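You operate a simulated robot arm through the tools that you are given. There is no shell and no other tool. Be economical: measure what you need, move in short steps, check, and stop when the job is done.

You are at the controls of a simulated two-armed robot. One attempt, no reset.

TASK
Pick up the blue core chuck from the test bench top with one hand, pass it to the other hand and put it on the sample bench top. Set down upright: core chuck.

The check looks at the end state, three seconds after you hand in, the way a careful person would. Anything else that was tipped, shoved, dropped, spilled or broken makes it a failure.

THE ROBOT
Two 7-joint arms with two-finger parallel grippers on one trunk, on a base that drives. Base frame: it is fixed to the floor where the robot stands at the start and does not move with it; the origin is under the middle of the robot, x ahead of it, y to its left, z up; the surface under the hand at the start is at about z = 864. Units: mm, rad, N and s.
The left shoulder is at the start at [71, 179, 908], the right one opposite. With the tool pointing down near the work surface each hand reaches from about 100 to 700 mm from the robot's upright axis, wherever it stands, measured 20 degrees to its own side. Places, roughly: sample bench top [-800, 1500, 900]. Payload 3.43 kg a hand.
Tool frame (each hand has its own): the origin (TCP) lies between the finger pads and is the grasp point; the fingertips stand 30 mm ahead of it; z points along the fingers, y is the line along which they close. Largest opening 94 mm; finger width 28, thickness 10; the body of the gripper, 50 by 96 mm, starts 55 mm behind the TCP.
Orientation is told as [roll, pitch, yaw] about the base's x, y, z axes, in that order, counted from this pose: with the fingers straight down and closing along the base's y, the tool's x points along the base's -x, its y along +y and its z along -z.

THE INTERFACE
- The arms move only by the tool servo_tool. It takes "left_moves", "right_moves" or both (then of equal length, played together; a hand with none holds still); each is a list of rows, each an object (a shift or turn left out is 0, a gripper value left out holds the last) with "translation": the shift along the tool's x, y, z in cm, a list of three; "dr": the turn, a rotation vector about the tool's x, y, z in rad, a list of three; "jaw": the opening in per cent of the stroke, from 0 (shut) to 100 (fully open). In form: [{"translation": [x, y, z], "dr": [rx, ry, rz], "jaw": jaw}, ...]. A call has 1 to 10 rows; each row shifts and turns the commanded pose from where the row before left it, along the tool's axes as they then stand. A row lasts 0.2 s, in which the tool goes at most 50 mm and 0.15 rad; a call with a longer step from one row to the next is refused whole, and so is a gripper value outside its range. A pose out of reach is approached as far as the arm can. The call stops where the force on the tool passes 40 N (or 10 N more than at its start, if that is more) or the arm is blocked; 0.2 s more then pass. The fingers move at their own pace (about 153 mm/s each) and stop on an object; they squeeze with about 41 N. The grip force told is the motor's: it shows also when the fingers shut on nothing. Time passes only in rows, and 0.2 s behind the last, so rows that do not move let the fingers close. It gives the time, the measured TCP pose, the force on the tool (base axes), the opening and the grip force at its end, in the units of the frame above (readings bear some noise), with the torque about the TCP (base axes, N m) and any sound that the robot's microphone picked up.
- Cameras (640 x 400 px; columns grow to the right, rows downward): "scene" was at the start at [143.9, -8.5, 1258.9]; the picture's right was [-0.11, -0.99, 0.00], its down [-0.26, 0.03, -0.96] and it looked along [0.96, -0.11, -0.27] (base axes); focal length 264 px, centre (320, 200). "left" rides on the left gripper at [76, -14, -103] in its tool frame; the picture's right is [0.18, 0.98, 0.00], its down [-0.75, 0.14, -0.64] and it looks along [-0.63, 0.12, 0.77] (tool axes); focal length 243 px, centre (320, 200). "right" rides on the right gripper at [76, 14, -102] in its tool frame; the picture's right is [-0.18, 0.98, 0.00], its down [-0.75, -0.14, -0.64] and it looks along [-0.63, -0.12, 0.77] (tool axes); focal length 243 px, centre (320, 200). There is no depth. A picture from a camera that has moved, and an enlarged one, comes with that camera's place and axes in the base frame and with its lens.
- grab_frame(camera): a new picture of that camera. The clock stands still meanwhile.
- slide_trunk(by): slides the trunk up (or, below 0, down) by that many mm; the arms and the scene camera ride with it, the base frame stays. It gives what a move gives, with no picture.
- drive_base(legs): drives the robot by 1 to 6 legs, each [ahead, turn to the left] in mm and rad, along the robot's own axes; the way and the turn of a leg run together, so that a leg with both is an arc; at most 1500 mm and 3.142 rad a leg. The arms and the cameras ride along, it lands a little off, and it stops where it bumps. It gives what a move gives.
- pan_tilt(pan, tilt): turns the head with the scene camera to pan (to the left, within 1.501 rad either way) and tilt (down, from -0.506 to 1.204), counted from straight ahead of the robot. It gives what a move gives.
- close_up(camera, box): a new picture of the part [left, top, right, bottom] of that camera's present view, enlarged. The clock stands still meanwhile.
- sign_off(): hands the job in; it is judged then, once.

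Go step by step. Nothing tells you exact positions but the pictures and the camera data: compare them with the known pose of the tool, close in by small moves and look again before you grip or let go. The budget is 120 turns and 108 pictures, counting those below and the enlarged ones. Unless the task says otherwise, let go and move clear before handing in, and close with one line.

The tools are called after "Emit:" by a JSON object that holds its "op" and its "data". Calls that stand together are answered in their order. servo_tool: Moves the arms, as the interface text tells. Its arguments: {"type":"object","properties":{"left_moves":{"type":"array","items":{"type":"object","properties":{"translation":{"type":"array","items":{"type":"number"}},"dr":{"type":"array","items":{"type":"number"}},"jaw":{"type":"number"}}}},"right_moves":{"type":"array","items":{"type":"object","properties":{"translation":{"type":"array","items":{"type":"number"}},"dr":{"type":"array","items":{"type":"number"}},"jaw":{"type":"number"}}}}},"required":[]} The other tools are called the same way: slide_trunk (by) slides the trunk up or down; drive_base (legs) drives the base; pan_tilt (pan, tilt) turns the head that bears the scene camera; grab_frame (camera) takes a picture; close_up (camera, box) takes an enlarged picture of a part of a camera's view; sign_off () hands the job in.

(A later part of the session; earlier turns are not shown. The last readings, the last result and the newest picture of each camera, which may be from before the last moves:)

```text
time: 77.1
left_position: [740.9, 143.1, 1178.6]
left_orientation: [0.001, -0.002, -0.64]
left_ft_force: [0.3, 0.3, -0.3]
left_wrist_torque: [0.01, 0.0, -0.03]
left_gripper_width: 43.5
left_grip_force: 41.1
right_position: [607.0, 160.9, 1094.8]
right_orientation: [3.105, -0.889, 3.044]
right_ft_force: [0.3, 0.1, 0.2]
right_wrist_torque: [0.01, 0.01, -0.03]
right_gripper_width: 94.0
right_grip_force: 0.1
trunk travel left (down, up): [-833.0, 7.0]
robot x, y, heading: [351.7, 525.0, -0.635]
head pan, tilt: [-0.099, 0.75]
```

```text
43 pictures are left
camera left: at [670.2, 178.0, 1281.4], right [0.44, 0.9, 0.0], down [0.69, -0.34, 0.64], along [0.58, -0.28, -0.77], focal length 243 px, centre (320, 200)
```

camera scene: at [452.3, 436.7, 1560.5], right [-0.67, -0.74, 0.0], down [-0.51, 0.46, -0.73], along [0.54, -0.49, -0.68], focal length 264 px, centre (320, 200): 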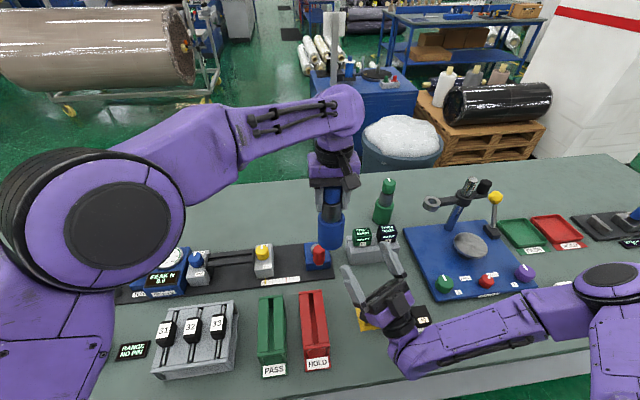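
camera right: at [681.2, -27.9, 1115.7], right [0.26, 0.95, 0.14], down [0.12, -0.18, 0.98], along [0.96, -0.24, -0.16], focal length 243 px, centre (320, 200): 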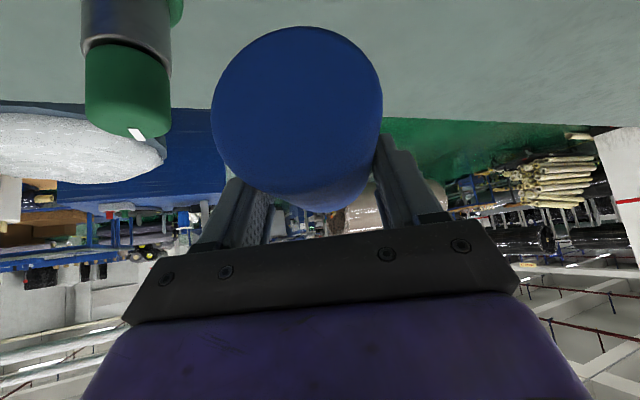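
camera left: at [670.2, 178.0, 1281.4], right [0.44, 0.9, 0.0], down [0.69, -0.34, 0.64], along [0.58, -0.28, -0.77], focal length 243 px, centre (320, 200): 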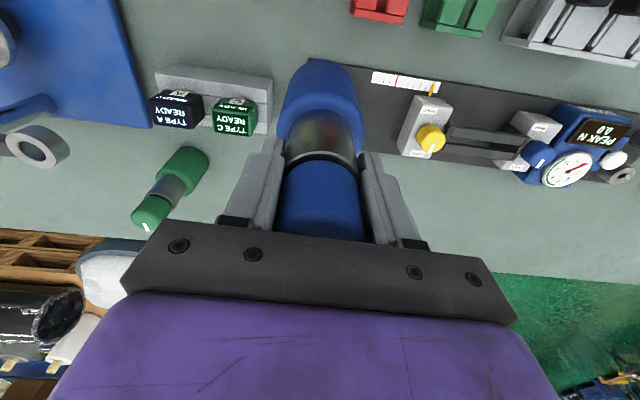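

The left hand alone holds the chuck. Because driving shook it loose before, I'll cage it: turn the left hand 90° so its jaws close fore-aft, then let the right hand steady the body for the drive.

Emit:
{"op": "servo_tool", "data": {"left_moves": [{"dr": [0, 0, -0.1]}, {"dr": [0, 0, -0.13]}, {"dr": [0, 0, -0.13]}, {"dr": [0, 0, -0.13]}, {"dr": [0, 0, -0.13]}, {"dr": [0, 0, -0.13]}, {"dr": [0, 0, -0.1]}, {}]}}

Emit:
{"op": "grab_frame", "data": {"camera": "left"}}

```text
time: 79.1
left_position: [765.5, 152.5, 1193.6]
left_orientation: [-0.031, 0.047, 0.269]
left_ft_force: [-0.1, -0.4, -6.5]
left_wrist_torque: [-0.01, -0.05, -0.01]
left_gripper_width: 43.3
left_grip_force: 41.3
right_position: [604.8, 160.8, 1094.9]
right_orientation: [3.103, -0.89, 3.045]
right_ft_force: [0.9, 0.4, -0.8]
right_wrist_torque: [0.0, -0.04, 0.0]
right_gripper_width: 94.0
right_grip_force: 0.1
trunk travel left (down, up): [-833.0, 7.0]
robot x, y, heading: [352.7, 523.4, -0.639]
head pan, tilt: [-0.099, 0.75]
stopped in row 8 (left hand): the arm was blocked; the commanded pose is now the measured one
```

```text
42 pictures are left
camera left: at [701.2, 124.0, 1299.5], right [-0.44, 0.9, -0.02], down [0.71, 0.36, 0.6], along [0.55, 0.25, -0.8], focal length 243 px, centre (320, 200)
```

left: 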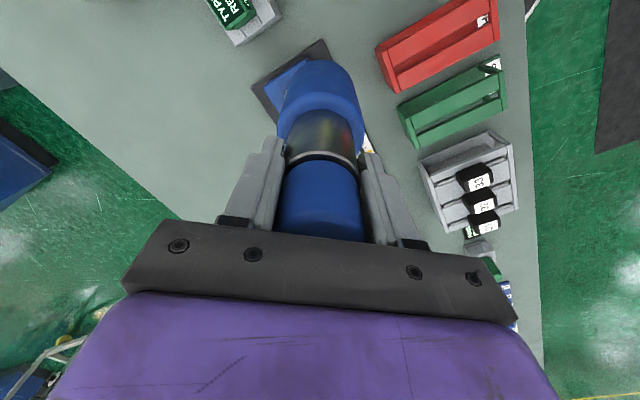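

That direction is limited at 0.9 rad. I rotate the other way instead, toward a yaw of about −1.6.

Emit:
{"op": "servo_tool", "data": {"left_moves": [{"dr": [0, 0, 0.1]}, {"dr": [0, 0, 0.13]}, {"dr": [0, 0, 0.13]}, {"dr": [0, 0, 0.13]}, {"dr": [0, 0, 0.13]}, {"dr": [0, 0, 0.13]}, {"dr": [0, 0, 0.13]}, {}]}}

Emit:
{"op": "servo_tool", "data": {"left_moves": [{"dr": [0, 0, 0.13]}, {"dr": [0, 0, 0.13]}, {"dr": [0, 0, 0.13]}, {"dr": [0, 0, 0.13]}, {"dr": [0, 0, 0.13]}, {"dr": [0, 0, 0.13]}, {"dr": [0, 0, 0.13]}, {"dr": [0, 0, 0.1]}, {}]}}

Emit:
{"op": "grab_frame", "data": {"camera": "left"}}

Emit:
{"op": "grab_frame", "data": {"camera": "scene"}}

```text
time: 80.9
left_position: [763.6, 151.5, 1193.7]
left_orientation: [-0.053, 0.002, -0.616]
left_ft_force: [0.0, -0.3, -5.6]
left_wrist_torque: [0.03, -0.05, 0.01]
left_gripper_width: 43.3
left_grip_force: 41.1
right_position: [605.4, 161.3, 1095.8]
right_orientation: [3.104, -0.889, 3.046]
right_ft_force: [-0.7, 0.0, -0.3]
right_wrist_torque: [0.0, 0.01, 0.02]
right_gripper_width: 93.7
right_grip_force: 0.1
trunk travel left (down, up): [-833.0, 7.0]
robot x, y, heading: [349.7, 521.1, -0.64]
head pan, tilt: [-0.099, 0.75]
```

```text
time: 82.9
left_position: [764.8, 151.4, 1192.9]
left_orientation: [-0.029, -0.043, -1.624]
left_ft_force: [-0.4, 0.2, -7.2]
left_wrist_torque: [-0.01, -0.03, 0.02]
left_gripper_width: 43.6
left_grip_force: 40.3
right_position: [606.8, 161.7, 1096.4]
right_orientation: [3.106, -0.891, 3.045]
right_ft_force: [-0.3, 0.7, 0.6]
right_wrist_torque: [-0.01, 0.01, -0.03]
right_gripper_width: 94.0
right_grip_force: 0.3
trunk travel left (down, up): [-833.0, 7.0]
robot x, y, heading: [348.0, 525.9, -0.635]
head pan, tilt: [-0.099, 0.75]
```

```text
41 pictures are left
camera left: at [758.2, 233.5, 1293.1], right [0.99, 0.13, -0.04], down [0.12, -0.73, 0.67], along [0.06, -0.67, -0.74], focal length 243 px, centre (320, 200)
```

left: 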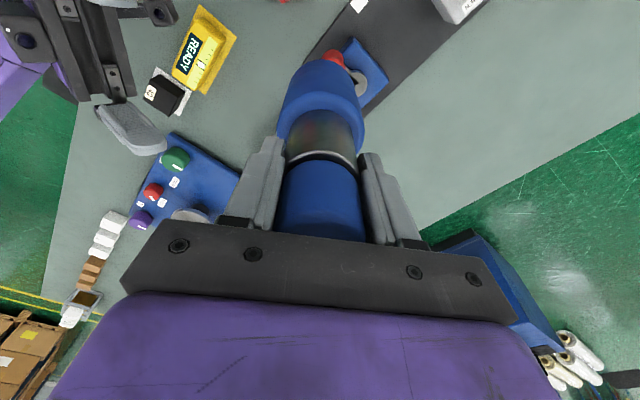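

```text
40 pictures are left
camera scene: at [451.6, 436.7, 1560.5], right [-0.67, -0.74, 0.0], down [-0.51, 0.46, -0.73], along [0.54, -0.49, -0.68], focal length 264 px, centre (320, 200)
```

scene: 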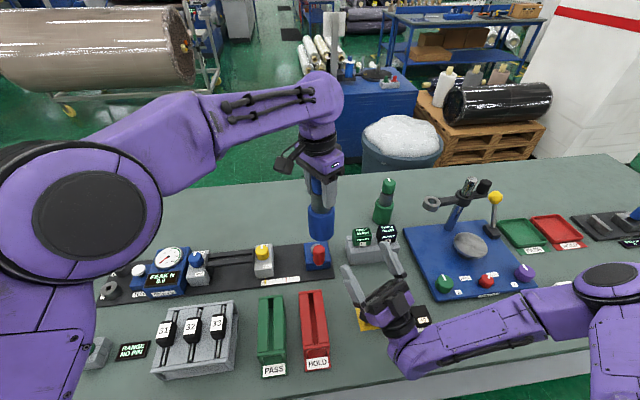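

Good. A further 0.5 rad makes the left jaws close along the drive direction; then the right hand comes forward around the body.

Emit:
{"op": "servo_tool", "data": {"left_moves": [{"dr": [0, 0, 0.13]}, {"dr": [0, 0, 0.13]}, {"dr": [0, 0, 0.13]}, {"dr": [0, 0, 0.13]}, {}]}}

Emit:
{"op": "servo_tool", "data": {"right_moves": [{"translation": [1.9, 0.25, 2.35]}, {"translation": [1.9, 0.25, 2.35]}, {"translation": [1.9, 0, 2.35]}, {}]}}

Emit:
{"op": "grab_frame", "data": {"camera": "right"}}

Emit:
{"op": "close_up", "data": {"camera": "scene", "box": [240, 100, 440, 340]}}

```text
time: 84.1
left_position: [764.2, 152.9, 1193.8]
left_orientation: [-0.004, -0.051, -2.148]
left_ft_force: [0.0, -0.3, -5.9]
left_wrist_torque: [-0.03, 0.01, -0.02]
left_gripper_width: 43.6
left_grip_force: 41.0
right_position: [605.7, 162.1, 1095.0]
right_orientation: [3.105, -0.891, 3.044]
right_ft_force: [-0.9, -0.7, 0.0]
right_wrist_torque: [0.0, -0.03, -0.03]
right_gripper_width: 93.8
right_grip_force: 0.1
trunk travel left (down, up): [-833.0, 7.0]
robot x, y, heading: [350.3, 524.4, -0.635]
head pan, tilt: [-0.099, 0.75]
```

```text
time: 85.1
left_position: [763.8, 150.4, 1193.8]
left_orientation: [-0.003, -0.051, -2.146]
left_ft_force: [-0.8, 0.3, -5.4]
left_wrist_torque: [-0.03, 0.0, 0.01]
left_gripper_width: 43.6
left_grip_force: 41.4
right_position: [696.1, 153.8, 1096.6]
right_orientation: [3.102, -0.89, 3.047]
right_ft_force: [0.8, 0.1, 0.6]
right_wrist_torque: [0.02, 0.0, -0.01]
right_gripper_width: 94.1
right_grip_force: 0.1
trunk travel left (down, up): [-833.0, 7.0]
robot x, y, heading: [353.9, 520.8, -0.631]
head pan, tilt: [-0.099, 0.75]
```

```text
39 pictures are left
camera right: at [667.5, 174.3, 972.1], right [0.01, 0.99, 0.17], down [-0.98, -0.02, 0.18], along [0.18, -0.16, 0.97], focal length 243 px, centre (320, 200)
```

right: 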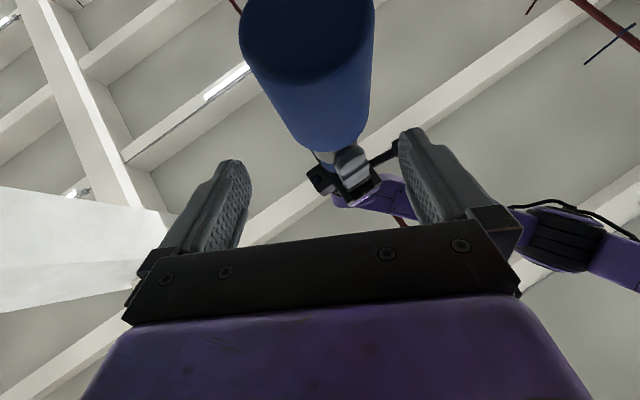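

```text
1.67 times, centred on (340, 220) of scene
camera zoom: at [451.3, 436.7, 1560.5], right [-0.67, -0.74, 0.0], down [-0.51, 0.46, -0.73], along [0.54, -0.49, -0.68], focal length 439 px, centre (287, 167)
```

zoom: 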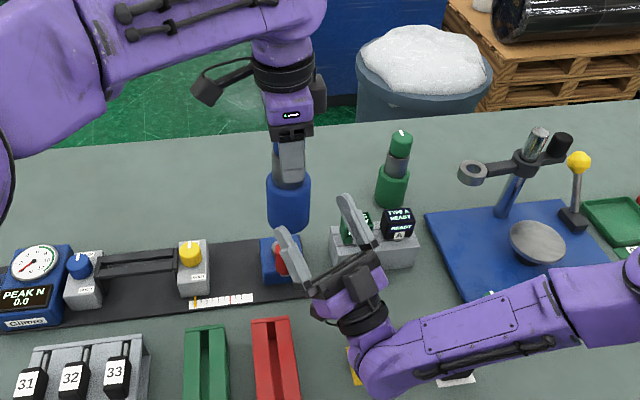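

Alignment is good. The right hand goes the last 55 mm and closes on the body, so both hands cage it.

Emit:
{"op": "servo_tool", "data": {"right_moves": [{"translation": [1.25, 0.1, 2.5]}, {"translation": [1.25, 0.1, 2.5]}, {}, {"jaw": 0}, {"jaw": 0}, {"jaw": 0}, {}]}}

Emit:
{"op": "grab_frame", "data": {"camera": "right"}}

```text
time: 86.7
left_position: [763.3, 150.7, 1194.3]
left_orientation: [-0.004, -0.056, -2.144]
left_ft_force: [-0.2, -28.5, -9.2]
left_wrist_torque: [-1.64, -0.16, -0.22]
left_gripper_width: 43.5
left_grip_force: 40.9
right_position: [752.4, 150.4, 1107.0]
right_orientation: [3.108, -0.891, 3.047]
right_ft_force: [-0.2, 28.0, 3.5]
right_wrist_torque: [-0.81, 0.15, 0.52]
right_gripper_width: 64.7
right_grip_force: 41.5
trunk travel left (down, up): [-833.0, 7.0]
robot x, y, heading: [351.0, 523.5, -0.636]
head pan, tilt: [-0.099, 0.75]
```

```text
37 pictures are left
camera right: at [723.1, 170.9, 984.3], right [0.0, 0.99, 0.16], down [-0.98, -0.03, 0.18], along [0.18, -0.16, 0.97], focal length 243 px, centre (320, 200)
```

right: 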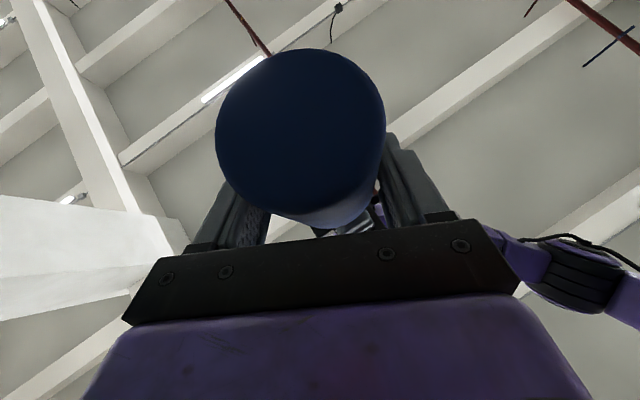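

There's a 28 N side load, so the right hand is a few mm off; I shift it 4 mm to relieve.

Emit:
{"op": "servo_tool", "data": {"right_moves": [{"translation": [0, 0.2, 0]}, {"translation": [0, 0.2, 0]}, {}]}}

```text
time: 87.5
left_position: [764.4, 153.6, 1193.1]
left_orientation: [-0.004, -0.053, -2.144]
left_ft_force: [-8.1, -11.9, -1.9]
left_wrist_torque: [-0.69, 0.32, -0.52]
left_gripper_width: 43.5
left_grip_force: 41.2
right_position: [753.0, 152.8, 1108.7]
right_orientation: [3.103, -0.889, 3.042]
right_ft_force: [7.3, 11.4, -0.1]
right_wrist_torque: [-0.27, 0.41, 0.63]
right_gripper_width: 64.9
right_grip_force: 41.4
trunk travel left (down, up): [-833.0, 7.0]
robot x, y, heading: [349.9, 525.2, -0.637]
head pan, tilt: [-0.099, 0.75]
```

Better. One more small trim, then a cautious short drive backward as a test.

Emit:
{"op": "servo_tool", "data": {"right_moves": [{"translation": [0, 0.15, 0]}, {}]}}

Emit:
{"op": "drive_base", "data": {"legs": [[-30, 0]]}}

Emit:
{"op": "close_up", "data": {"camera": "scene", "box": [240, 100, 440, 260]}}

```text
time: 88.1
left_position: [763.1, 152.7, 1193.5]
left_orientation: [-0.006, -0.051, -2.145]
left_ft_force: [-12.9, 5.2, 2.7]
left_wrist_torque: [0.32, 0.94, -0.31]
left_gripper_width: 43.1
left_grip_force: 41.3
right_position: [752.0, 152.8, 1106.9]
right_orientation: [3.102, -0.889, 3.042]
right_ft_force: [13.9, -5.0, -2.6]
right_wrist_torque: [0.11, 0.29, 0.26]
right_gripper_width: 64.5
right_grip_force: 40.7
trunk travel left (down, up): [-833.0, 7.0]
robot x, y, heading: [350.8, 523.5, -0.635]
head pan, tilt: [-0.099, 0.75]
```

```text
time: 89.0
left_position: [745.2, 165.6, 1189.4]
left_orientation: [-0.011, -0.052, -2.143]
left_ft_force: [-16.0, 19.9, 6.0]
left_wrist_torque: [1.3, 1.34, -0.1]
left_gripper_width: 43.6
left_grip_force: 40.8
right_position: [732.9, 167.1, 1104.2]
right_orientation: [3.097, -0.896, 3.047]
right_ft_force: [17.6, -20.3, -12.9]
right_wrist_torque: [0.43, 0.24, -0.14]
right_gripper_width: 64.9
right_grip_force: 41.0
trunk travel left (down, up): [-833.0, 7.0]
robot x, y, heading: [326.9, 538.4, -0.635]
head pan, tilt: [-0.099, 0.75]
```

```text
2.50 times, centred on (340, 180) of scene
camera zoom: at [434.2, 449.4, 1559.6], right [-0.67, -0.74, 0.0], down [-0.51, 0.46, -0.73], along [0.54, -0.49, -0.69], focal length 659 px, centre (270, 250)
```

zoom: 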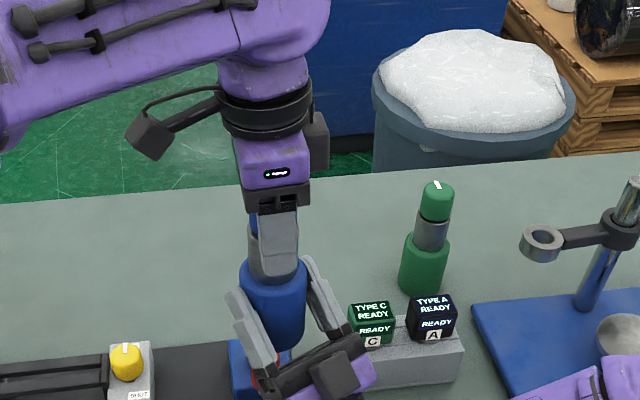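

Still held, with some internal load after the drive. I let it settle and read again.

Emit:
{"op": "servo_tool", "data": {"left_moves": [{}, {}], "right_moves": [{}, {}]}}

```text
time: 89.5
left_position: [741.6, 168.0, 1191.9]
left_orientation: [-0.009, -0.052, -2.143]
left_ft_force: [0.1, 0.4, -2.0]
left_wrist_torque: [0.16, 0.17, 0.0]
left_gripper_width: 43.4
left_grip_force: 41.0
right_position: [729.2, 169.8, 1105.4]
right_orientation: [3.102, -0.893, 3.043]
right_ft_force: [-0.5, -1.9, -3.6]
right_wrist_torque: [-0.06, -0.13, 0.02]
right_gripper_width: 65.0
right_grip_force: 40.7
trunk travel left (down, up): [-833.0, 7.0]
robot x, y, heading: [325.3, 543.5, -0.638]
head pan, tilt: [-0.099, 0.75]
```

The loads relaxed; the two-handed hold works. I continue back in moderate legs.

Emit:
{"op": "drive_base", "data": {"legs": [[-120, 0]]}}

Emit:
{"op": "servo_tool", "data": {"left_moves": [{}, {}], "right_moves": [{}, {}]}}

Emit:
{"op": "drive_base", "data": {"legs": [[-250, 0]]}}

Emit:
{"op": "servo_tool", "data": {"left_moves": [{}, {}], "right_moves": [{}, {}]}}

Emit:
{"op": "grab_frame", "data": {"camera": "right"}}

Emit:
{"op": "grab_frame", "data": {"camera": "scene"}}

```text
time: 90.8
left_position: [646.4, 240.3, 1193.0]
left_orientation: [-0.008, -0.051, -2.144]
left_ft_force: [-1.9, 2.6, -0.7]
left_wrist_torque: [0.48, 0.23, -0.14]
left_gripper_width: 43.5
left_grip_force: 40.7
right_position: [634.1, 240.3, 1106.9]
right_orientation: [3.101, -0.893, 3.043]
right_ft_force: [2.1, -2.7, -5.0]
right_wrist_torque: [-0.22, 0.04, 0.1]
right_gripper_width: 65.0
right_grip_force: 41.2
trunk travel left (down, up): [-833.0, 7.0]
robot x, y, heading: [222.9, 612.1, -0.635]
head pan, tilt: [-0.099, 0.75]
```

```text
time: 91.4
left_position: [644.6, 239.9, 1193.0]
left_orientation: [-0.007, -0.051, -2.146]
left_ft_force: [0.2, 0.5, -3.1]
left_wrist_torque: [0.01, -0.08, 0.04]
left_gripper_width: 43.4
left_grip_force: 40.8
right_position: [634.5, 241.5, 1106.7]
right_orientation: [3.102, -0.893, 3.041]
right_ft_force: [-0.8, 0.7, -2.2]
right_wrist_torque: [0.01, 0.09, -0.03]
right_gripper_width: 64.8
right_grip_force: 41.3
trunk travel left (down, up): [-833.0, 7.0]
robot x, y, heading: [227.8, 607.7, -0.637]
head pan, tilt: [-0.099, 0.75]
```

```text
time: 93.2
left_position: [447.0, 386.1, 1192.8]
left_orientation: [-0.006, -0.05, -2.142]
left_ft_force: [0.3, 0.6, -1.5]
left_wrist_torque: [0.2, 0.13, -0.09]
left_gripper_width: 43.4
left_grip_force: 41.2
right_position: [433.9, 387.4, 1106.0]
right_orientation: [3.102, -0.893, 3.042]
right_ft_force: [1.3, -1.5, -4.5]
right_wrist_torque: [-0.12, -0.07, 0.07]
right_gripper_width: 64.9
right_grip_force: 41.5
trunk travel left (down, up): [-833.0, 7.0]
robot x, y, heading: [34.7, 757.7, -0.635]
head pan, tilt: [-0.099, 0.75]
```

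```text
time: 93.8
left_position: [446.3, 387.8, 1191.7]
left_orientation: [-0.007, -0.051, -2.143]
left_ft_force: [1.1, 0.1, -2.7]
left_wrist_torque: [-0.09, -0.19, 0.04]
left_gripper_width: 43.5
left_grip_force: 40.5
right_position: [433.2, 387.7, 1107.3]
right_orientation: [3.103, -0.893, 3.042]
right_ft_force: [-0.6, 0.3, -2.6]
right_wrist_torque: [0.08, 0.19, -0.07]
right_gripper_width: 64.9
right_grip_force: 41.2
trunk travel left (down, up): [-833.0, 7.0]
robot x, y, heading: [32.0, 759.9, -0.632]
head pan, tilt: [-0.099, 0.75]
```

```text
35 pictures are left
camera right: at [404.6, 408.4, 983.3], right [0.01, 0.99, 0.17], down [-0.98, -0.02, 0.18], along [0.18, -0.17, 0.97], focal length 243 px, centre (320, 200)
```

right: 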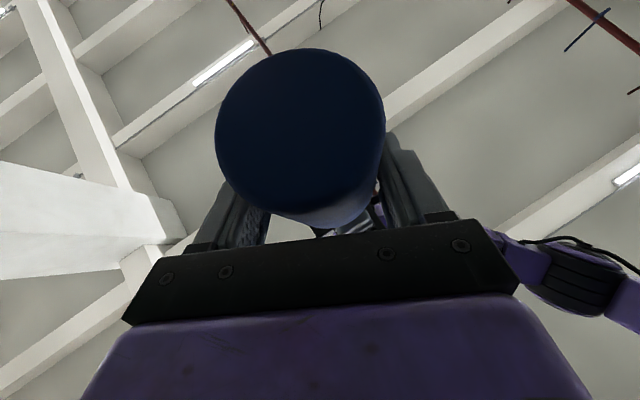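

```text
34 pictures are left
camera scene: at [133.1, 671.3, 1560.5], right [-0.67, -0.74, 0.0], down [-0.51, 0.46, -0.73], along [0.54, -0.49, -0.68], focal length 264 px, centre (320, 200)
```

scene: 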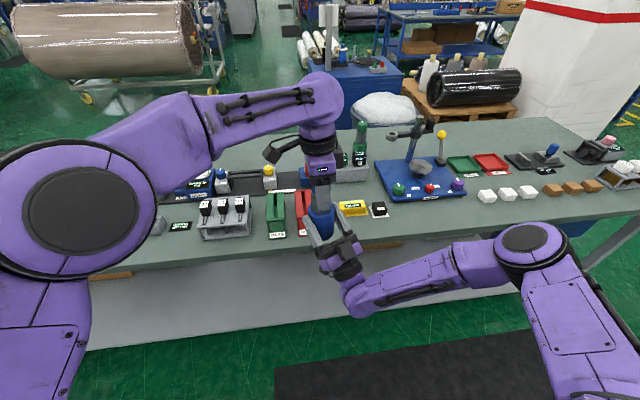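

The hold is steady in the aisle. Now I turn toward the sample bench, first a quarter turn left.

Emit:
{"op": "drive_base", "data": {"legs": [[0, 0.4]]}}

Emit:
{"op": "servo_tool", "data": {"left_moves": [{}], "right_moves": [{}]}}

Emit:
{"op": "drive_base", "data": {"legs": [[0, 1.17]]}}

Emit:
{"op": "servo_tool", "data": {"left_moves": [{}], "right_moves": [{}]}}

Emit:
{"op": "pan_tilt", "data": {"pan": 1.2, "tilt": 0.5}}

Emit:
{"op": "grab_frame", "data": {"camera": "scene"}}

```text
time: 95.4
left_position: [555.8, 577.2, 1193.9]
left_orientation: [-0.005, -0.051, -1.747]
left_ft_force: [1.4, 0.4, -3.5]
left_wrist_torque: [0.08, -0.15, -0.1]
left_gripper_width: 43.2
left_grip_force: 41.2
right_position: [545.8, 570.5, 1107.0]
right_orientation: [3.101, -0.893, -2.843]
right_ft_force: [-1.7, 0.2, -2.4]
right_wrist_torque: [-0.03, 0.0, 0.06]
right_gripper_width: 65.1
right_grip_force: 41.0
trunk travel left (down, up): [-833.0, 7.0]
robot x, y, heading: [30.1, 756.4, -0.236]
head pan, tilt: [-0.099, 0.75]
```

```text
time: 95.8
left_position: [555.5, 575.4, 1192.9]
left_orientation: [-0.007, -0.051, -1.746]
left_ft_force: [0.7, 0.3, -3.6]
left_wrist_torque: [-0.08, -0.1, 0.06]
left_gripper_width: 43.5
left_grip_force: 41.1
right_position: [544.2, 572.1, 1106.0]
right_orientation: [3.102, -0.892, -2.845]
right_ft_force: [-1.0, 0.0, -2.3]
right_wrist_torque: [0.13, 0.06, -0.04]
right_gripper_width: 65.0
right_grip_force: 40.9
trunk travel left (down, up): [-833.0, 7.0]
robot x, y, heading: [29.7, 755.5, -0.236]
head pan, tilt: [-0.099, 0.75]
```

```text
time: 99.1
left_position: [401.7, 1172.8, 1193.4]
left_orientation: [-0.005, -0.051, -0.575]
left_ft_force: [3.4, 7.7, -3.9]
left_wrist_torque: [0.57, -0.25, 0.0]
left_gripper_width: 43.6
left_grip_force: 41.0
right_position: [400.1, 1159.1, 1108.0]
right_orientation: [3.101, -0.891, -1.669]
right_ft_force: [-1.8, -7.6, -2.5]
right_wrist_torque: [0.07, 0.09, 0.05]
right_gripper_width: 64.8
right_grip_force: 41.6
trunk travel left (down, up): [-833.0, 7.0]
robot x, y, heading: [28.9, 757.4, 0.937]
head pan, tilt: [-0.099, 0.75]
```

```text
time: 99.5
left_position: [401.8, 1172.5, 1193.4]
left_orientation: [-0.004, -0.051, -0.574]
left_ft_force: [-0.1, 0.5, -3.2]
left_wrist_torque: [0.14, -0.13, 0.07]
left_gripper_width: 43.7
left_grip_force: 41.3
right_position: [399.3, 1160.2, 1106.1]
right_orientation: [3.102, -0.891, -1.67]
right_ft_force: [-0.3, -1.8, -1.9]
right_wrist_torque: [-0.07, 0.15, -0.04]
right_gripper_width: 65.0
right_grip_force: 41.0
trunk travel left (down, up): [-833.0, 7.0]
robot x, y, heading: [29.7, 753.7, 0.941]
head pan, tilt: [-0.099, 0.75]
```

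```text
time: 101.0
left_position: [398.7, 1173.7, 1193.4]
left_orientation: [-0.004, -0.05, -0.573]
left_ft_force: [0.7, 2.8, -2.1]
left_wrist_torque: [-0.02, 0.18, -0.06]
left_gripper_width: 43.5
left_grip_force: 41.1
right_position: [399.7, 1162.0, 1107.3]
right_orientation: [3.104, -0.892, -1.67]
right_ft_force: [-1.1, -1.1, -3.5]
right_wrist_torque: [0.18, -0.17, 0.07]
right_gripper_width: 64.7
right_grip_force: 40.9
trunk travel left (down, up): [-833.0, 7.0]
robot x, y, heading: [30.8, 756.5, 0.937]
head pan, tilt: [1.201, 0.499]
```

```text
33 pictures are left
camera scene: at [11.8, 875.6, 1582.5], right [0.84, 0.54, 0.0], down [0.26, -0.4, -0.88], along [-0.47, 0.74, -0.48], focal length 264 px, centre (320, 200)
```

scene: 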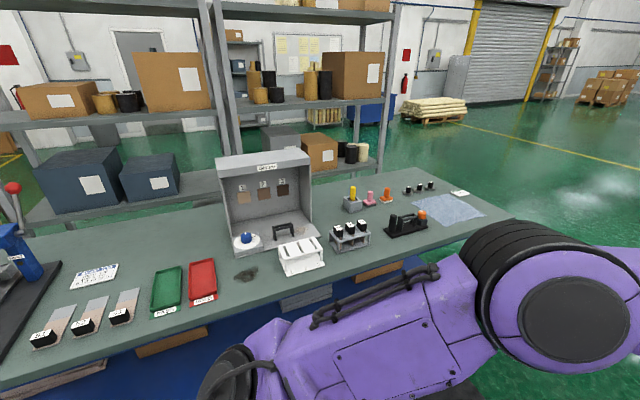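

The hold survived the turn. The sample bench is on my left, with a light booth, trays and racks. I turn the rest of the way and view it straight on.

Emit:
{"op": "drive_base", "data": {"legs": [[0, 1.568]]}}

Emit:
{"op": "servo_tool", "data": {"left_moves": [{}], "right_moves": [{}]}}

Emit:
{"op": "pan_tilt", "data": {"pan": 0, "tilt": 0.6}}

Emit:
{"op": "grab_frame", "data": {"camera": "scene"}}

```text
time: 105.2
left_position: [-384.9, 1129.4, 1193.8]
left_orientation: [-0.003, -0.05, 0.994]
left_ft_force: [-11.3, 4.1, -5.4]
left_wrist_torque: [0.34, 0.85, 0.04]
left_gripper_width: 43.4
left_grip_force: 40.8
right_position: [-372.1, 1128.9, 1107.4]
right_orientation: [3.1, -0.894, -0.102]
right_ft_force: [11.9, -4.1, -0.7]
right_wrist_torque: [-0.01, 0.16, 0.02]
right_gripper_width: 65.0
right_grip_force: 41.2
trunk travel left (down, up): [-833.0, 7.0]
robot x, y, heading: [29.6, 756.8, 2.503]
head pan, tilt: [1.201, 0.499]
```

```text
time: 105.6
left_position: [-384.9, 1128.5, 1193.4]
left_orientation: [-0.005, -0.047, 0.996]
left_ft_force: [-0.6, 0.0, -3.6]
left_wrist_torque: [0.22, 0.22, 0.02]
left_gripper_width: 43.2
left_grip_force: 41.2
right_position: [-373.1, 1129.3, 1107.1]
right_orientation: [3.101, -0.893, -0.101]
right_ft_force: [1.2, -0.7, -2.2]
right_wrist_torque: [-0.21, -0.15, -0.06]
right_gripper_width: 64.7
right_grip_force: 41.2
trunk travel left (down, up): [-833.0, 7.0]
robot x, y, heading: [29.0, 754.2, 2.507]
head pan, tilt: [1.201, 0.499]
```

```text
time: 107.0
left_position: [-384.9, 1128.6, 1193.3]
left_orientation: [-0.005, -0.051, 0.997]
left_ft_force: [-3.3, 1.3, -2.7]
left_wrist_torque: [-0.06, 0.09, -0.03]
left_gripper_width: 43.2
left_grip_force: 41.4
right_position: [-371.6, 1128.6, 1107.5]
right_orientation: [3.104, -0.892, -0.104]
right_ft_force: [3.5, -1.5, -3.2]
right_wrist_torque: [0.17, 0.17, 0.06]
right_gripper_width: 64.9
right_grip_force: 40.8
trunk travel left (down, up): [-833.0, 7.0]
robot x, y, heading: [28.7, 755.9, 2.509]
head pan, tilt: [0.0, 0.6]
```

```text
32 pictures are left
camera scene: at [-82.1, 840.8, 1573.4], right [0.59, 0.8, 0.0], down [0.45, -0.34, -0.82], along [-0.66, 0.49, -0.57], focal length 264 px, centre (320, 200)
```

scene: 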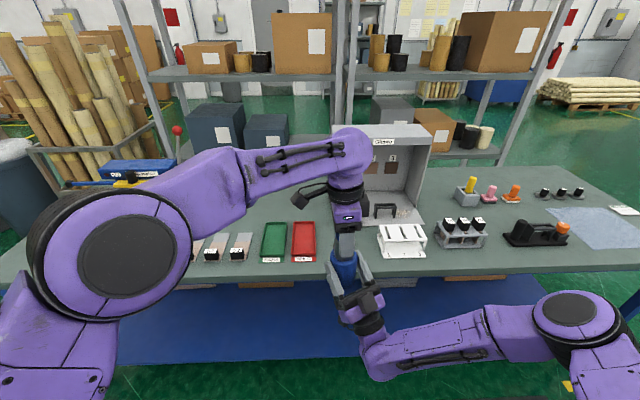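

Target: a clear spot on the sample bench between the red tray and the booth, around [-710, 1285]. Before driving over the bench, I raise both hands together by 80 mm so that the right wrist clears items.

Emit:
{"op": "servo_tool", "data": {"left_moves": [{"translation": [-0.05, 0, -1.0]}, {"translation": [-0.1, 0, -2.0]}, {}], "right_moves": [{"translation": [-0.78, 0, 0.63]}, {"translation": [-1.56, 0, 1.26]}, {}]}}

```text
time: 107.8
left_position: [-385.2, 1128.1, 1223.5]
left_orientation: [-0.005, -0.05, 0.994]
left_ft_force: [-2.9, 7.9, -5.2]
left_wrist_torque: [0.37, 0.32, 0.27]
left_gripper_width: 43.3
left_grip_force: 41.5
right_position: [-372.5, 1129.2, 1136.9]
right_orientation: [3.102, -0.893, -0.101]
right_ft_force: [2.2, -8.1, -0.8]
right_wrist_torque: [0.33, -0.12, -0.18]
right_gripper_width: 64.9
right_grip_force: 41.0
trunk travel left (down, up): [-833.0, 7.0]
robot x, y, heading: [29.7, 757.1, 2.506]
head pan, tilt: [0.0, 0.6]
```

Works well; continue another 50 mm, then look at the target area.

Emit:
{"op": "servo_tool", "data": {"left_moves": [{"translation": [-0.08, 0, -1.7]}, {"translation": [-0.08, 0, -1.7]}, {"translation": [-0.08, 0, -1.6]}, {}], "right_moves": [{"translation": [-1.32, 0, 1.07]}, {"translation": [-1.32, 0, 1.07]}, {"translation": [-1.24, 0, 1.01]}, {}]}}

Emit:
{"op": "close_up", "data": {"camera": "left", "box": [0, 0, 640, 400]}}

Emit:
{"op": "close_up", "data": {"camera": "scene", "box": [200, 140, 460, 300]}}

```text
time: 108.8
left_position: [-384.6, 1129.4, 1273.5]
left_orientation: [-0.004, -0.053, 0.994]
left_ft_force: [-5.0, 22.4, 1.3]
left_wrist_torque: [1.22, 0.4, 0.26]
left_gripper_width: 43.5
left_grip_force: 41.2
right_position: [-371.8, 1128.8, 1187.0]
right_orientation: [3.106, -0.892, -0.1]
right_ft_force: [4.7, -22.1, -7.9]
right_wrist_torque: [0.63, -0.11, 0.01]
right_gripper_width: 64.8
right_grip_force: 40.9
trunk travel left (down, up): [-833.0, 7.0]
robot x, y, heading: [31.7, 755.4, 2.505]
head pan, tilt: [0.0, 0.6]
```

```text
1.00 times, centred on (320, 200) of left (not enlarged: the box is as wide or as high as the picture)
camera zoom: at [-417.2, 1054.0, 1371.9], right [-0.92, 0.38, -0.01], down [0.27, 0.68, 0.68], along [0.27, 0.62, -0.73], focal length 243 px, centre (320, 200)
```

zoom: 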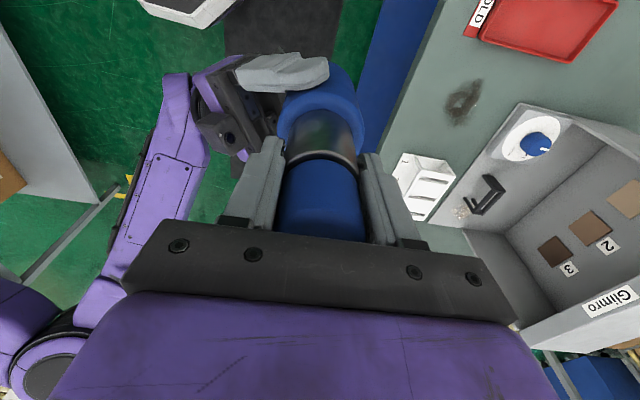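

```text
2.46 times, centred on (330, 220) of scene
camera zoom: at [-82.0, 840.9, 1573.4], right [0.6, 0.8, 0.0], down [0.45, -0.34, -0.82], along [-0.66, 0.49, -0.57], focal length 649 px, centre (295, 151)
```

zoom: 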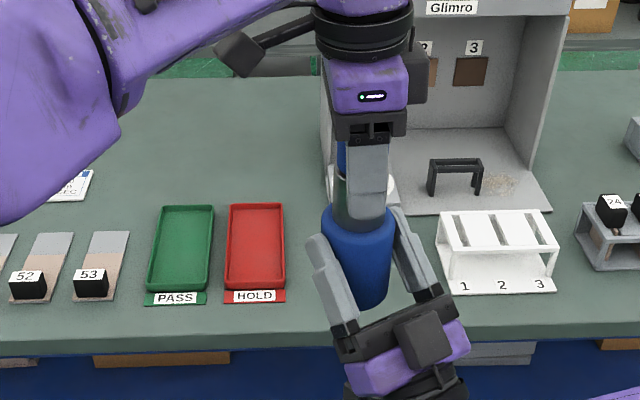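

The booth's left wall starts at a lateral line right beside my hand, and the dark spot is a flat stain; so I'll set the chuck behind the trays, left of the booth, near [-800, 1335]. An S-drive shifts me ~110 mm left while advancing.

Emit:
{"op": "servo_tool", "data": {"left_moves": [{}], "right_moves": [{"translation": [0, -0.2, 0]}]}}

Emit:
{"op": "drive_base", "data": {"legs": [[200, 0.5]]}}

Emit:
{"op": "servo_tool", "data": {"left_moves": [{}], "right_moves": [{}]}}

Emit:
{"op": "grab_frame", "data": {"camera": "scene"}}

```text
time: 109.2
left_position: [-385.0, 1129.1, 1273.4]
left_orientation: [-0.004, -0.054, 0.995]
left_ft_force: [-5.8, 33.2, 1.9]
left_wrist_torque: [1.92, 0.48, -0.04]
left_gripper_width: 43.2
left_grip_force: 41.2
right_position: [-372.5, 1129.8, 1187.9]
right_orientation: [3.107, -0.893, -0.099]
right_ft_force: [5.2, -33.9, -6.1]
right_wrist_torque: [0.93, -0.04, 0.52]
right_gripper_width: 64.7
right_grip_force: 41.1
trunk travel left (down, up): [-833.0, 7.0]
robot x, y, heading: [30.0, 756.2, 2.506]
head pan, tilt: [0.0, 0.6]
```

```text
time: 111.0
left_position: [-694.1, 960.3, 1273.2]
left_orientation: [-0.002, -0.052, 1.494]
left_ft_force: [-19.4, 27.8, 7.0]
left_wrist_torque: [1.48, 1.26, 0.06]
left_gripper_width: 43.4
left_grip_force: 40.6
right_position: [-683.3, 967.8, 1187.9]
right_orientation: [3.11, -0.892, 0.395]
right_ft_force: [19.6, -28.3, -13.0]
right_wrist_torque: [1.08, 0.23, 0.44]
right_gripper_width: 64.9
right_grip_force: 41.2
trunk travel left (down, up): [-833.0, 7.0]
robot x, y, heading: [-152.6, 829.9, 3.005]
head pan, tilt: [0.0, 0.6]
```

```text
time: 111.4
left_position: [-695.0, 959.3, 1273.7]
left_orientation: [-0.003, -0.052, 1.497]
left_ft_force: [-1.8, 0.3, -3.5]
left_wrist_torque: [0.19, 0.46, 0.18]
left_gripper_width: 43.4
left_grip_force: 41.2
right_position: [-682.4, 967.5, 1187.5]
right_orientation: [3.109, -0.893, 0.398]
right_ft_force: [2.5, -1.4, -2.2]
right_wrist_torque: [-0.16, -0.26, -0.13]
right_gripper_width: 65.0
right_grip_force: 41.0
trunk travel left (down, up): [-833.0, 7.0]
robot x, y, heading: [-153.4, 831.8, 3.002]
head pan, tilt: [0.0, 0.6]
```

```text
29 pictures are left
camera scene: at [-290.0, 853.2, 1573.5], right [0.14, 0.99, 0.0], down [0.56, -0.08, -0.82], along [-0.82, 0.11, -0.57], focal length 264 px, centre (320, 200)
```

scene: 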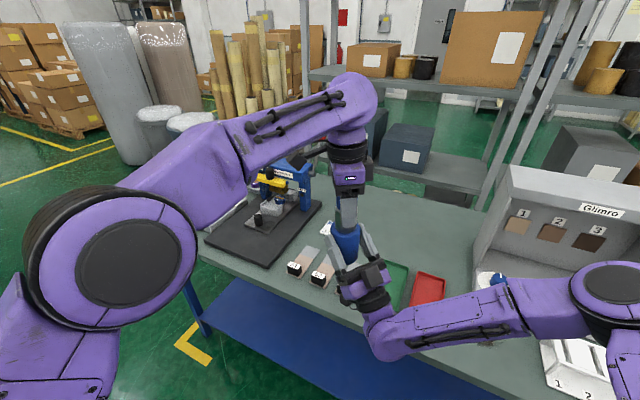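

Clear so far. Second half of the S: advance and turn back square to the bench.

Emit:
{"op": "drive_base", "data": {"legs": [[215, -0.5]]}}

Emit:
{"op": "servo_tool", "data": {"left_moves": [{}], "right_moves": [{}]}}

Emit:
{"op": "grab_frame", "data": {"camera": "scene"}}

Emit:
{"op": "grab_frame", "data": {"camera": "left"}}

```text
time: 113.2
left_position: [-763.0, 1286.2, 1274.3]
left_orientation: [-0.002, -0.054, 0.992]
left_ft_force: [-7.4, 5.3, -4.6]
left_wrist_torque: [0.34, 0.68, 0.0]
left_gripper_width: 43.6
left_grip_force: 41.3
right_position: [-750.3, 1287.6, 1187.5]
right_orientation: [3.111, -0.891, -0.108]
right_ft_force: [7.4, -4.8, -2.6]
right_wrist_torque: [0.07, -0.1, 0.05]
right_gripper_width: 64.6
right_grip_force: 41.1
trunk travel left (down, up): [-833.0, 7.0]
robot x, y, heading: [-349.4, 913.6, 2.498]
head pan, tilt: [0.0, 0.6]
```

```text
time: 113.7
left_position: [-764.4, 1286.2, 1273.1]
left_orientation: [-0.003, -0.051, 0.992]
left_ft_force: [-1.2, 0.5, -3.8]
left_wrist_torque: [0.4, 0.31, 0.11]
left_gripper_width: 43.2
left_grip_force: 41.0
right_position: [-751.2, 1288.2, 1186.8]
right_orientation: [3.11, -0.894, -0.108]
right_ft_force: [1.9, -1.1, -2.9]
right_wrist_torque: [-0.28, -0.23, -0.11]
right_gripper_width: 64.7
right_grip_force: 41.2
trunk travel left (down, up): [-833.0, 7.0]
robot x, y, heading: [-349.8, 910.6, 2.501]
head pan, tilt: [0.0, 0.6]
```

```text
28 pictures are left
camera scene: at [-462.4, 996.5, 1573.5], right [0.6, 0.8, 0.0], down [0.45, -0.34, -0.82], along [-0.66, 0.49, -0.57], focal length 264 px, centre (320, 200)
```

scene: 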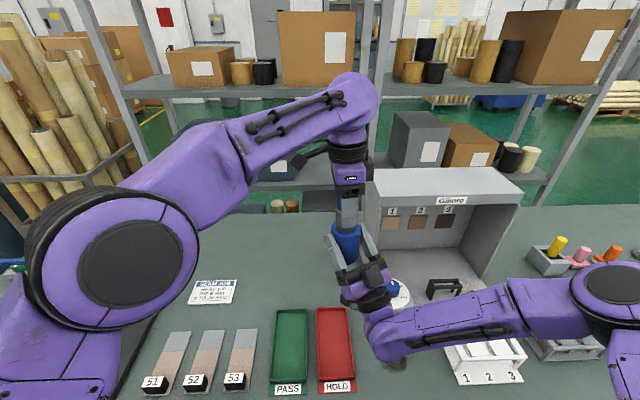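

```text
27 pictures are left
camera left: at [-796.6, 1211.4, 1371.6], right [-0.92, 0.38, -0.01], down [0.27, 0.68, 0.68], along [0.27, 0.62, -0.73], focal length 243 px, centre (320, 200)
```

left: 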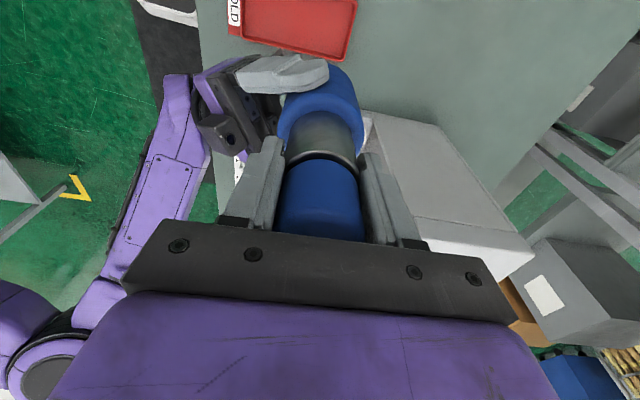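

The chuck is over the bench behind the trays, booth wall about 90 mm to its right. I drive 45 mm more, then release the right hand and withdraw it.

Emit:
{"op": "drive_base", "data": {"legs": [[45, 0]]}}

Emit:
{"op": "servo_tool", "data": {"left_moves": [{}, {}, {}, {}], "right_moves": [{}, {"jaw": 100}, {"jaw": 100}, {"jaw": 100}]}}

Emit:
{"op": "servo_tool", "data": {"right_moves": [{"translation": [-1.2, 0, -1.5]}, {"translation": [-1.88, 0, -2.33]}, {"translation": [-1.88, 0, -2.33]}, {"translation": [-1.88, 0, -2.33]}, {}]}}

Emit:
{"op": "grab_frame", "data": {"camera": "scene"}}

```text
time: 114.5
left_position: [-789.0, 1306.3, 1279.6]
left_orientation: [0.008, -0.054, 0.991]
left_ft_force: [1.0, -3.9, -4.9]
left_wrist_torque: [-0.24, 0.29, -0.03]
left_gripper_width: 43.6
left_grip_force: 40.8
right_position: [-777.0, 1310.5, 1193.4]
right_orientation: [3.119, -0.882, -0.115]
right_ft_force: [-0.3, 2.5, -0.4]
right_wrist_torque: [-0.06, -0.29, -0.02]
right_gripper_width: 64.5
right_grip_force: 41.0
trunk travel left (down, up): [-833.0, 7.0]
robot x, y, heading: [-386.1, 938.4, 2.498]
head pan, tilt: [0.0, 0.6]
```

```text
time: 115.5
left_position: [-799.9, 1314.2, 1273.7]
left_orientation: [-0.002, -0.05, 0.991]
left_ft_force: [0.4, 0.0, -6.2]
left_wrist_torque: [-0.04, -0.02, -0.03]
left_gripper_width: 43.7
left_grip_force: 40.9
right_position: [-785.2, 1315.0, 1189.0]
right_orientation: [3.111, -0.891, -0.111]
right_ft_force: [-1.5, 0.2, 0.1]
right_wrist_torque: [-0.01, 0.01, -0.01]
right_gripper_width: 93.8
right_grip_force: 0.1
trunk travel left (down, up): [-833.0, 7.0]
robot x, y, heading: [-384.3, 938.6, 2.501]
head pan, tilt: [0.0, 0.6]
```

```text
time: 116.8
left_position: [-798.7, 1312.9, 1275.7]
left_orientation: [-0.001, -0.053, 0.991]
left_ft_force: [0.4, -0.3, -5.9]
left_wrist_torque: [-0.01, -0.01, 0.02]
left_gripper_width: 43.6
left_grip_force: 41.0
right_position: [-677.5, 1300.5, 1187.9]
right_orientation: [3.112, -0.89, -0.109]
right_ft_force: [-0.6, 0.4, -1.0]
right_wrist_torque: [0.03, 0.02, 0.01]
right_gripper_width: 93.8
right_grip_force: 0.1
trunk travel left (down, up): [-833.0, 7.0]
robot x, y, heading: [-386.3, 939.5, 2.503]
head pan, tilt: [0.0, 0.6]
```

```text
26 pictures are left
camera scene: at [-499.0, 1024.8, 1573.3], right [0.6, 0.8, 0.0], down [0.45, -0.34, -0.82], along [-0.66, 0.49, -0.57], focal length 264 px, centre (320, 200)
```

scene: 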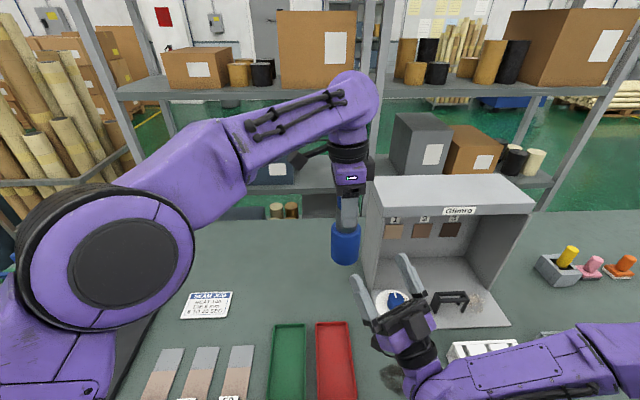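

The left hand alone holds the chuck, over clear bench. I check how upright it is.

Emit:
{"op": "close_up", "data": {"camera": "scene", "box": [285, 180, 405, 280]}}

Emit:
{"op": "grab_frame", "data": {"camera": "right"}}

```text
4.00 times, centred on (345, 230) of scene
camera zoom: at [-499.0, 1024.8, 1573.3], right [0.6, 0.8, 0.0], down [0.45, -0.34, -0.82], along [-0.66, 0.49, -0.57], focal length 1055 px, centre (220, 80)
```

zoom: 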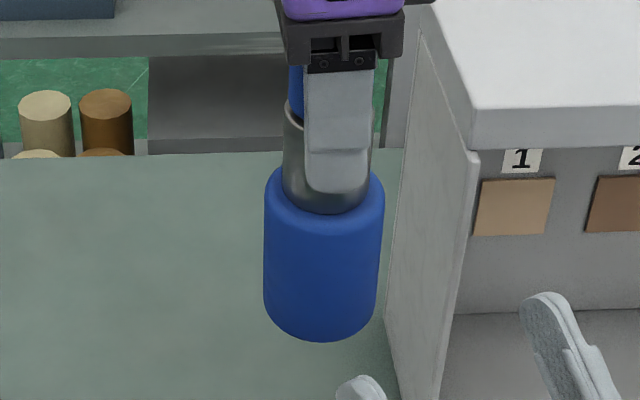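

```text
24 pictures are left
camera right: at [-646.6, 1278.8, 1064.7], right [-0.02, -0.99, 0.16], down [0.98, 0.01, 0.18], along [-0.18, 0.16, 0.97], focal length 243 px, centre (320, 200)
```

right: 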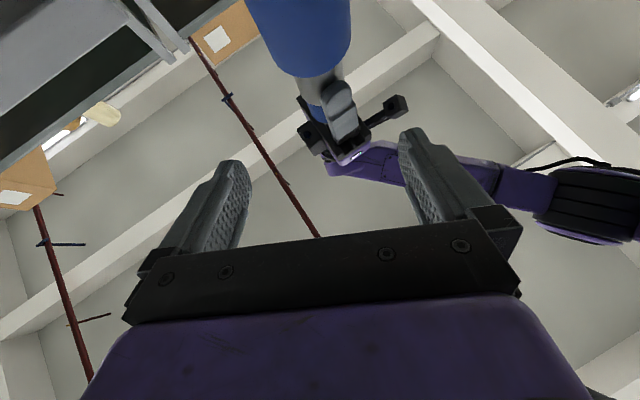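

The chuck is upright to within about 2°. I pull the right hand further away, straighten the left hand slightly, shift to the clear spot and start lowering.

Emit:
{"op": "servo_tool", "data": {"left_moves": [{"translation": [0.7, 0.7, 0], "dr": [0, 0.02, 0]}, {"translation": [0.7, 0.7, 0], "dr": [0, 0.02, 0]}, {"translation": [0.6, 0.6, 0]}, {}], "right_moves": [{"translation": [-1.5, 0, -1.9]}, {"translation": [-1.88, 0, -2.33]}, {"translation": [-1.88, 0, -2.33]}, {}]}}

Emit:
{"op": "servo_tool", "data": {"left_moves": [{"translation": [0, 0, 2.0]}, {"translation": [0, 0, 3.5]}, {"translation": [0, 0, 3.5]}, {"translation": [0, 0, 3.5]}, {"translation": [0, 0, 3.5]}, {"translation": [0, 0, 2.0]}, {}]}}

Emit:
{"op": "grab_frame", "data": {"camera": "scene"}}

Emit:
{"op": "grab_frame", "data": {"camera": "left"}}

```text
time: 117.8
left_position: [-825.1, 1306.3, 1274.8]
left_orientation: [0.0, -0.013, 0.991]
left_ft_force: [0.6, 0.2, -7.0]
left_wrist_torque: [-0.02, 0.01, -0.01]
left_gripper_width: 43.4
left_grip_force: 40.9
right_position: [-592.2, 1288.3, 1188.6]
right_orientation: [3.113, -0.89, -0.11]
right_ft_force: [-0.1, 0.6, -0.1]
right_wrist_torque: [0.01, 0.02, -0.01]
right_gripper_width: 94.0
right_grip_force: 0.1
trunk travel left (down, up): [-833.0, 7.0]
robot x, y, heading: [-387.6, 940.6, 2.506]
head pan, tilt: [0.0, 0.6]
```

```text
time: 119.3
left_position: [-823.6, 1309.4, 1095.9]
left_orientation: [0.0, -0.012, 0.99]
left_ft_force: [0.4, 0.4, -5.4]
left_wrist_torque: [-0.05, -0.02, 0.05]
left_gripper_width: 43.2
left_grip_force: 40.8
right_position: [-591.8, 1287.3, 1188.8]
right_orientation: [3.111, -0.888, -0.111]
right_ft_force: [-0.1, -0.2, 1.1]
right_wrist_torque: [-0.01, -0.01, 0.01]
right_gripper_width: 94.1
right_grip_force: 0.1
trunk travel left (down, up): [-833.0, 7.0]
robot x, y, heading: [-388.3, 940.3, 2.5]
head pan, tilt: [0.0, 0.6]
```

```text
23 pictures are left
camera scene: at [-497.8, 1024.2, 1573.4], right [0.6, 0.8, 0.0], down [0.45, -0.34, -0.82], along [-0.66, 0.49, -0.57], focal length 264 px, centre (320, 200)
```

scene: 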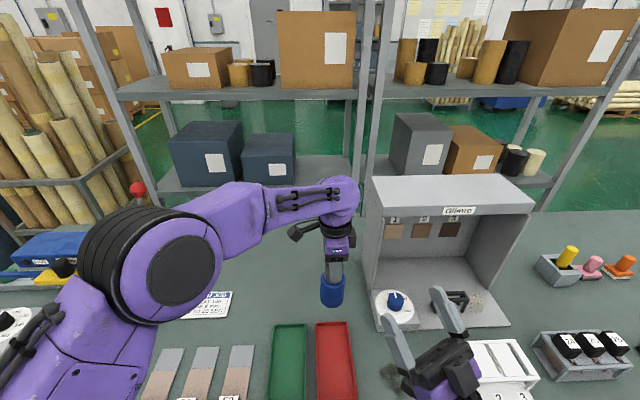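

```text
22 pictures are left
camera left: at [-852.8, 1236.7, 1197.2], right [-0.92, 0.38, 0.0], down [0.29, 0.7, 0.65], along [0.25, 0.6, -0.76], focal length 243 px, centre (320, 200)
```

left: 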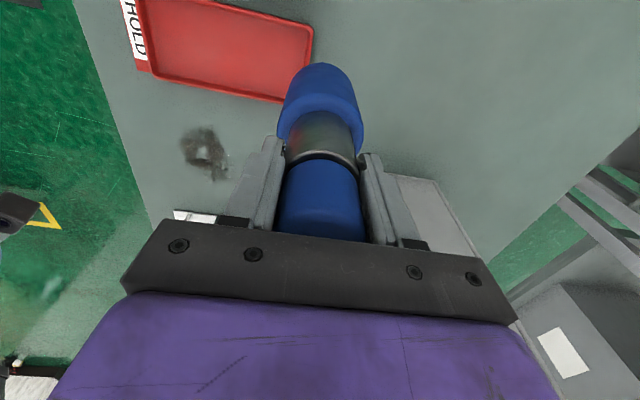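

The red tray's back edge is closer than I thought, so I move 40 mm further back on the bench, then lower more.

Emit:
{"op": "servo_tool", "data": {"left_moves": [{"translation": [0, 2.0, 0]}, {"translation": [0, 2.2, 0]}, {"translation": [0, 0, 2.0]}, {"translation": [0, 0, 2.0]}, {}]}}

Emit:
{"op": "grab_frame", "data": {"camera": "left"}}

Emit:
{"op": "close_up", "data": {"camera": "scene", "box": [260, 200, 420, 360]}}

```text
time: 120.5
left_position: [-857.5, 1332.6, 1054.2]
left_orientation: [0.0, -0.013, 0.991]
left_ft_force: [-0.2, 0.0, -5.3]
left_wrist_torque: [0.02, 0.0, 0.02]
left_gripper_width: 43.3
left_grip_force: 40.8
right_position: [-592.9, 1288.0, 1187.3]
right_orientation: [3.112, -0.888, -0.109]
right_ft_force: [0.4, 0.1, -0.4]
right_wrist_torque: [0.01, 0.01, 0.0]
right_gripper_width: 94.0
right_grip_force: 0.0
trunk travel left (down, up): [-833.0, 7.0]
robot x, y, heading: [-386.6, 938.0, 2.502]
head pan, tilt: [0.0, 0.6]
```

```text
21 pictures are left
camera left: at [-888.3, 1260.9, 1156.0], right [-0.92, 0.38, 0.0], down [0.29, 0.7, 0.65], along [0.25, 0.6, -0.76], focal length 243 px, centre (320, 200)
```

left: 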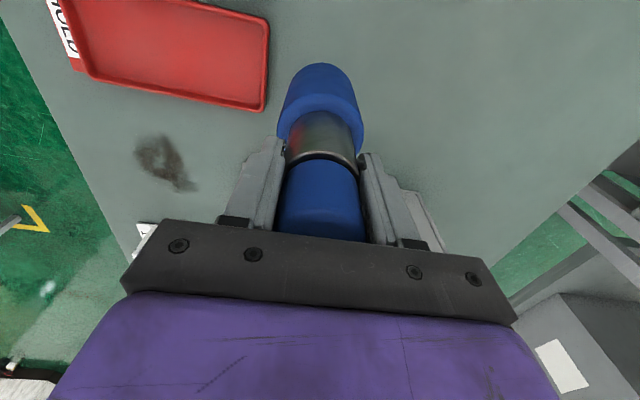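

```text
2.50 times, centred on (340, 280) of scene
camera zoom: at [-498.2, 1024.6, 1573.4], right [0.6, 0.8, 0.0], down [0.45, -0.34, -0.82], along [-0.66, 0.49, -0.57], focal length 659 px, centre (270, 0)
```

zoom: 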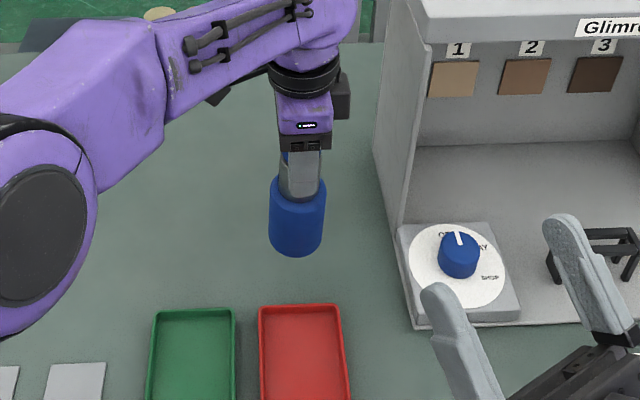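

Clear of tray and booth. I lower in small steps, watching the force.

Emit:
{"op": "servo_tool", "data": {"left_moves": [{"translation": [0, 0, 1.0]}, {"translation": [0, 0, 0.8]}, {}]}}

Emit:
{"op": "close_up", "data": {"camera": "scene", "box": [290, 230, 390, 330]}}

```text
time: 121.3
left_position: [-856.2, 1331.8, 1037.1]
left_orientation: [-0.001, -0.012, 0.993]
left_ft_force: [0.3, 0.5, -6.0]
left_wrist_torque: [0.03, -0.02, 0.04]
left_gripper_width: 43.3
left_grip_force: 41.5
right_position: [-593.4, 1288.1, 1188.9]
right_orientation: [3.111, -0.888, -0.109]
right_ft_force: [0.2, 1.0, 0.7]
right_wrist_torque: [0.01, -0.01, -0.01]
right_gripper_width: 93.8
right_grip_force: 0.0
trunk travel left (down, up): [-833.0, 7.0]
robot x, y, heading: [-385.2, 940.5, 2.504]
head pan, tilt: [0.0, 0.6]
```

```text
4.00 times, centred on (340, 280) of scene
camera zoom: at [-497.9, 1024.3, 1573.4], right [0.6, 0.8, 0.0], down [0.45, -0.34, -0.82], along [-0.66, 0.49, -0.57], focal length 1055 px, centre (240, -120)
```

zoom: 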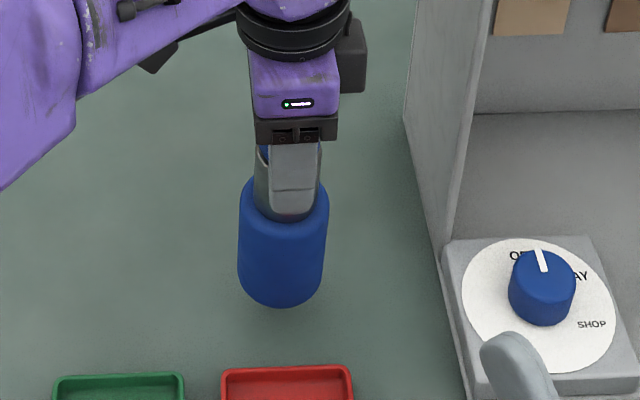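

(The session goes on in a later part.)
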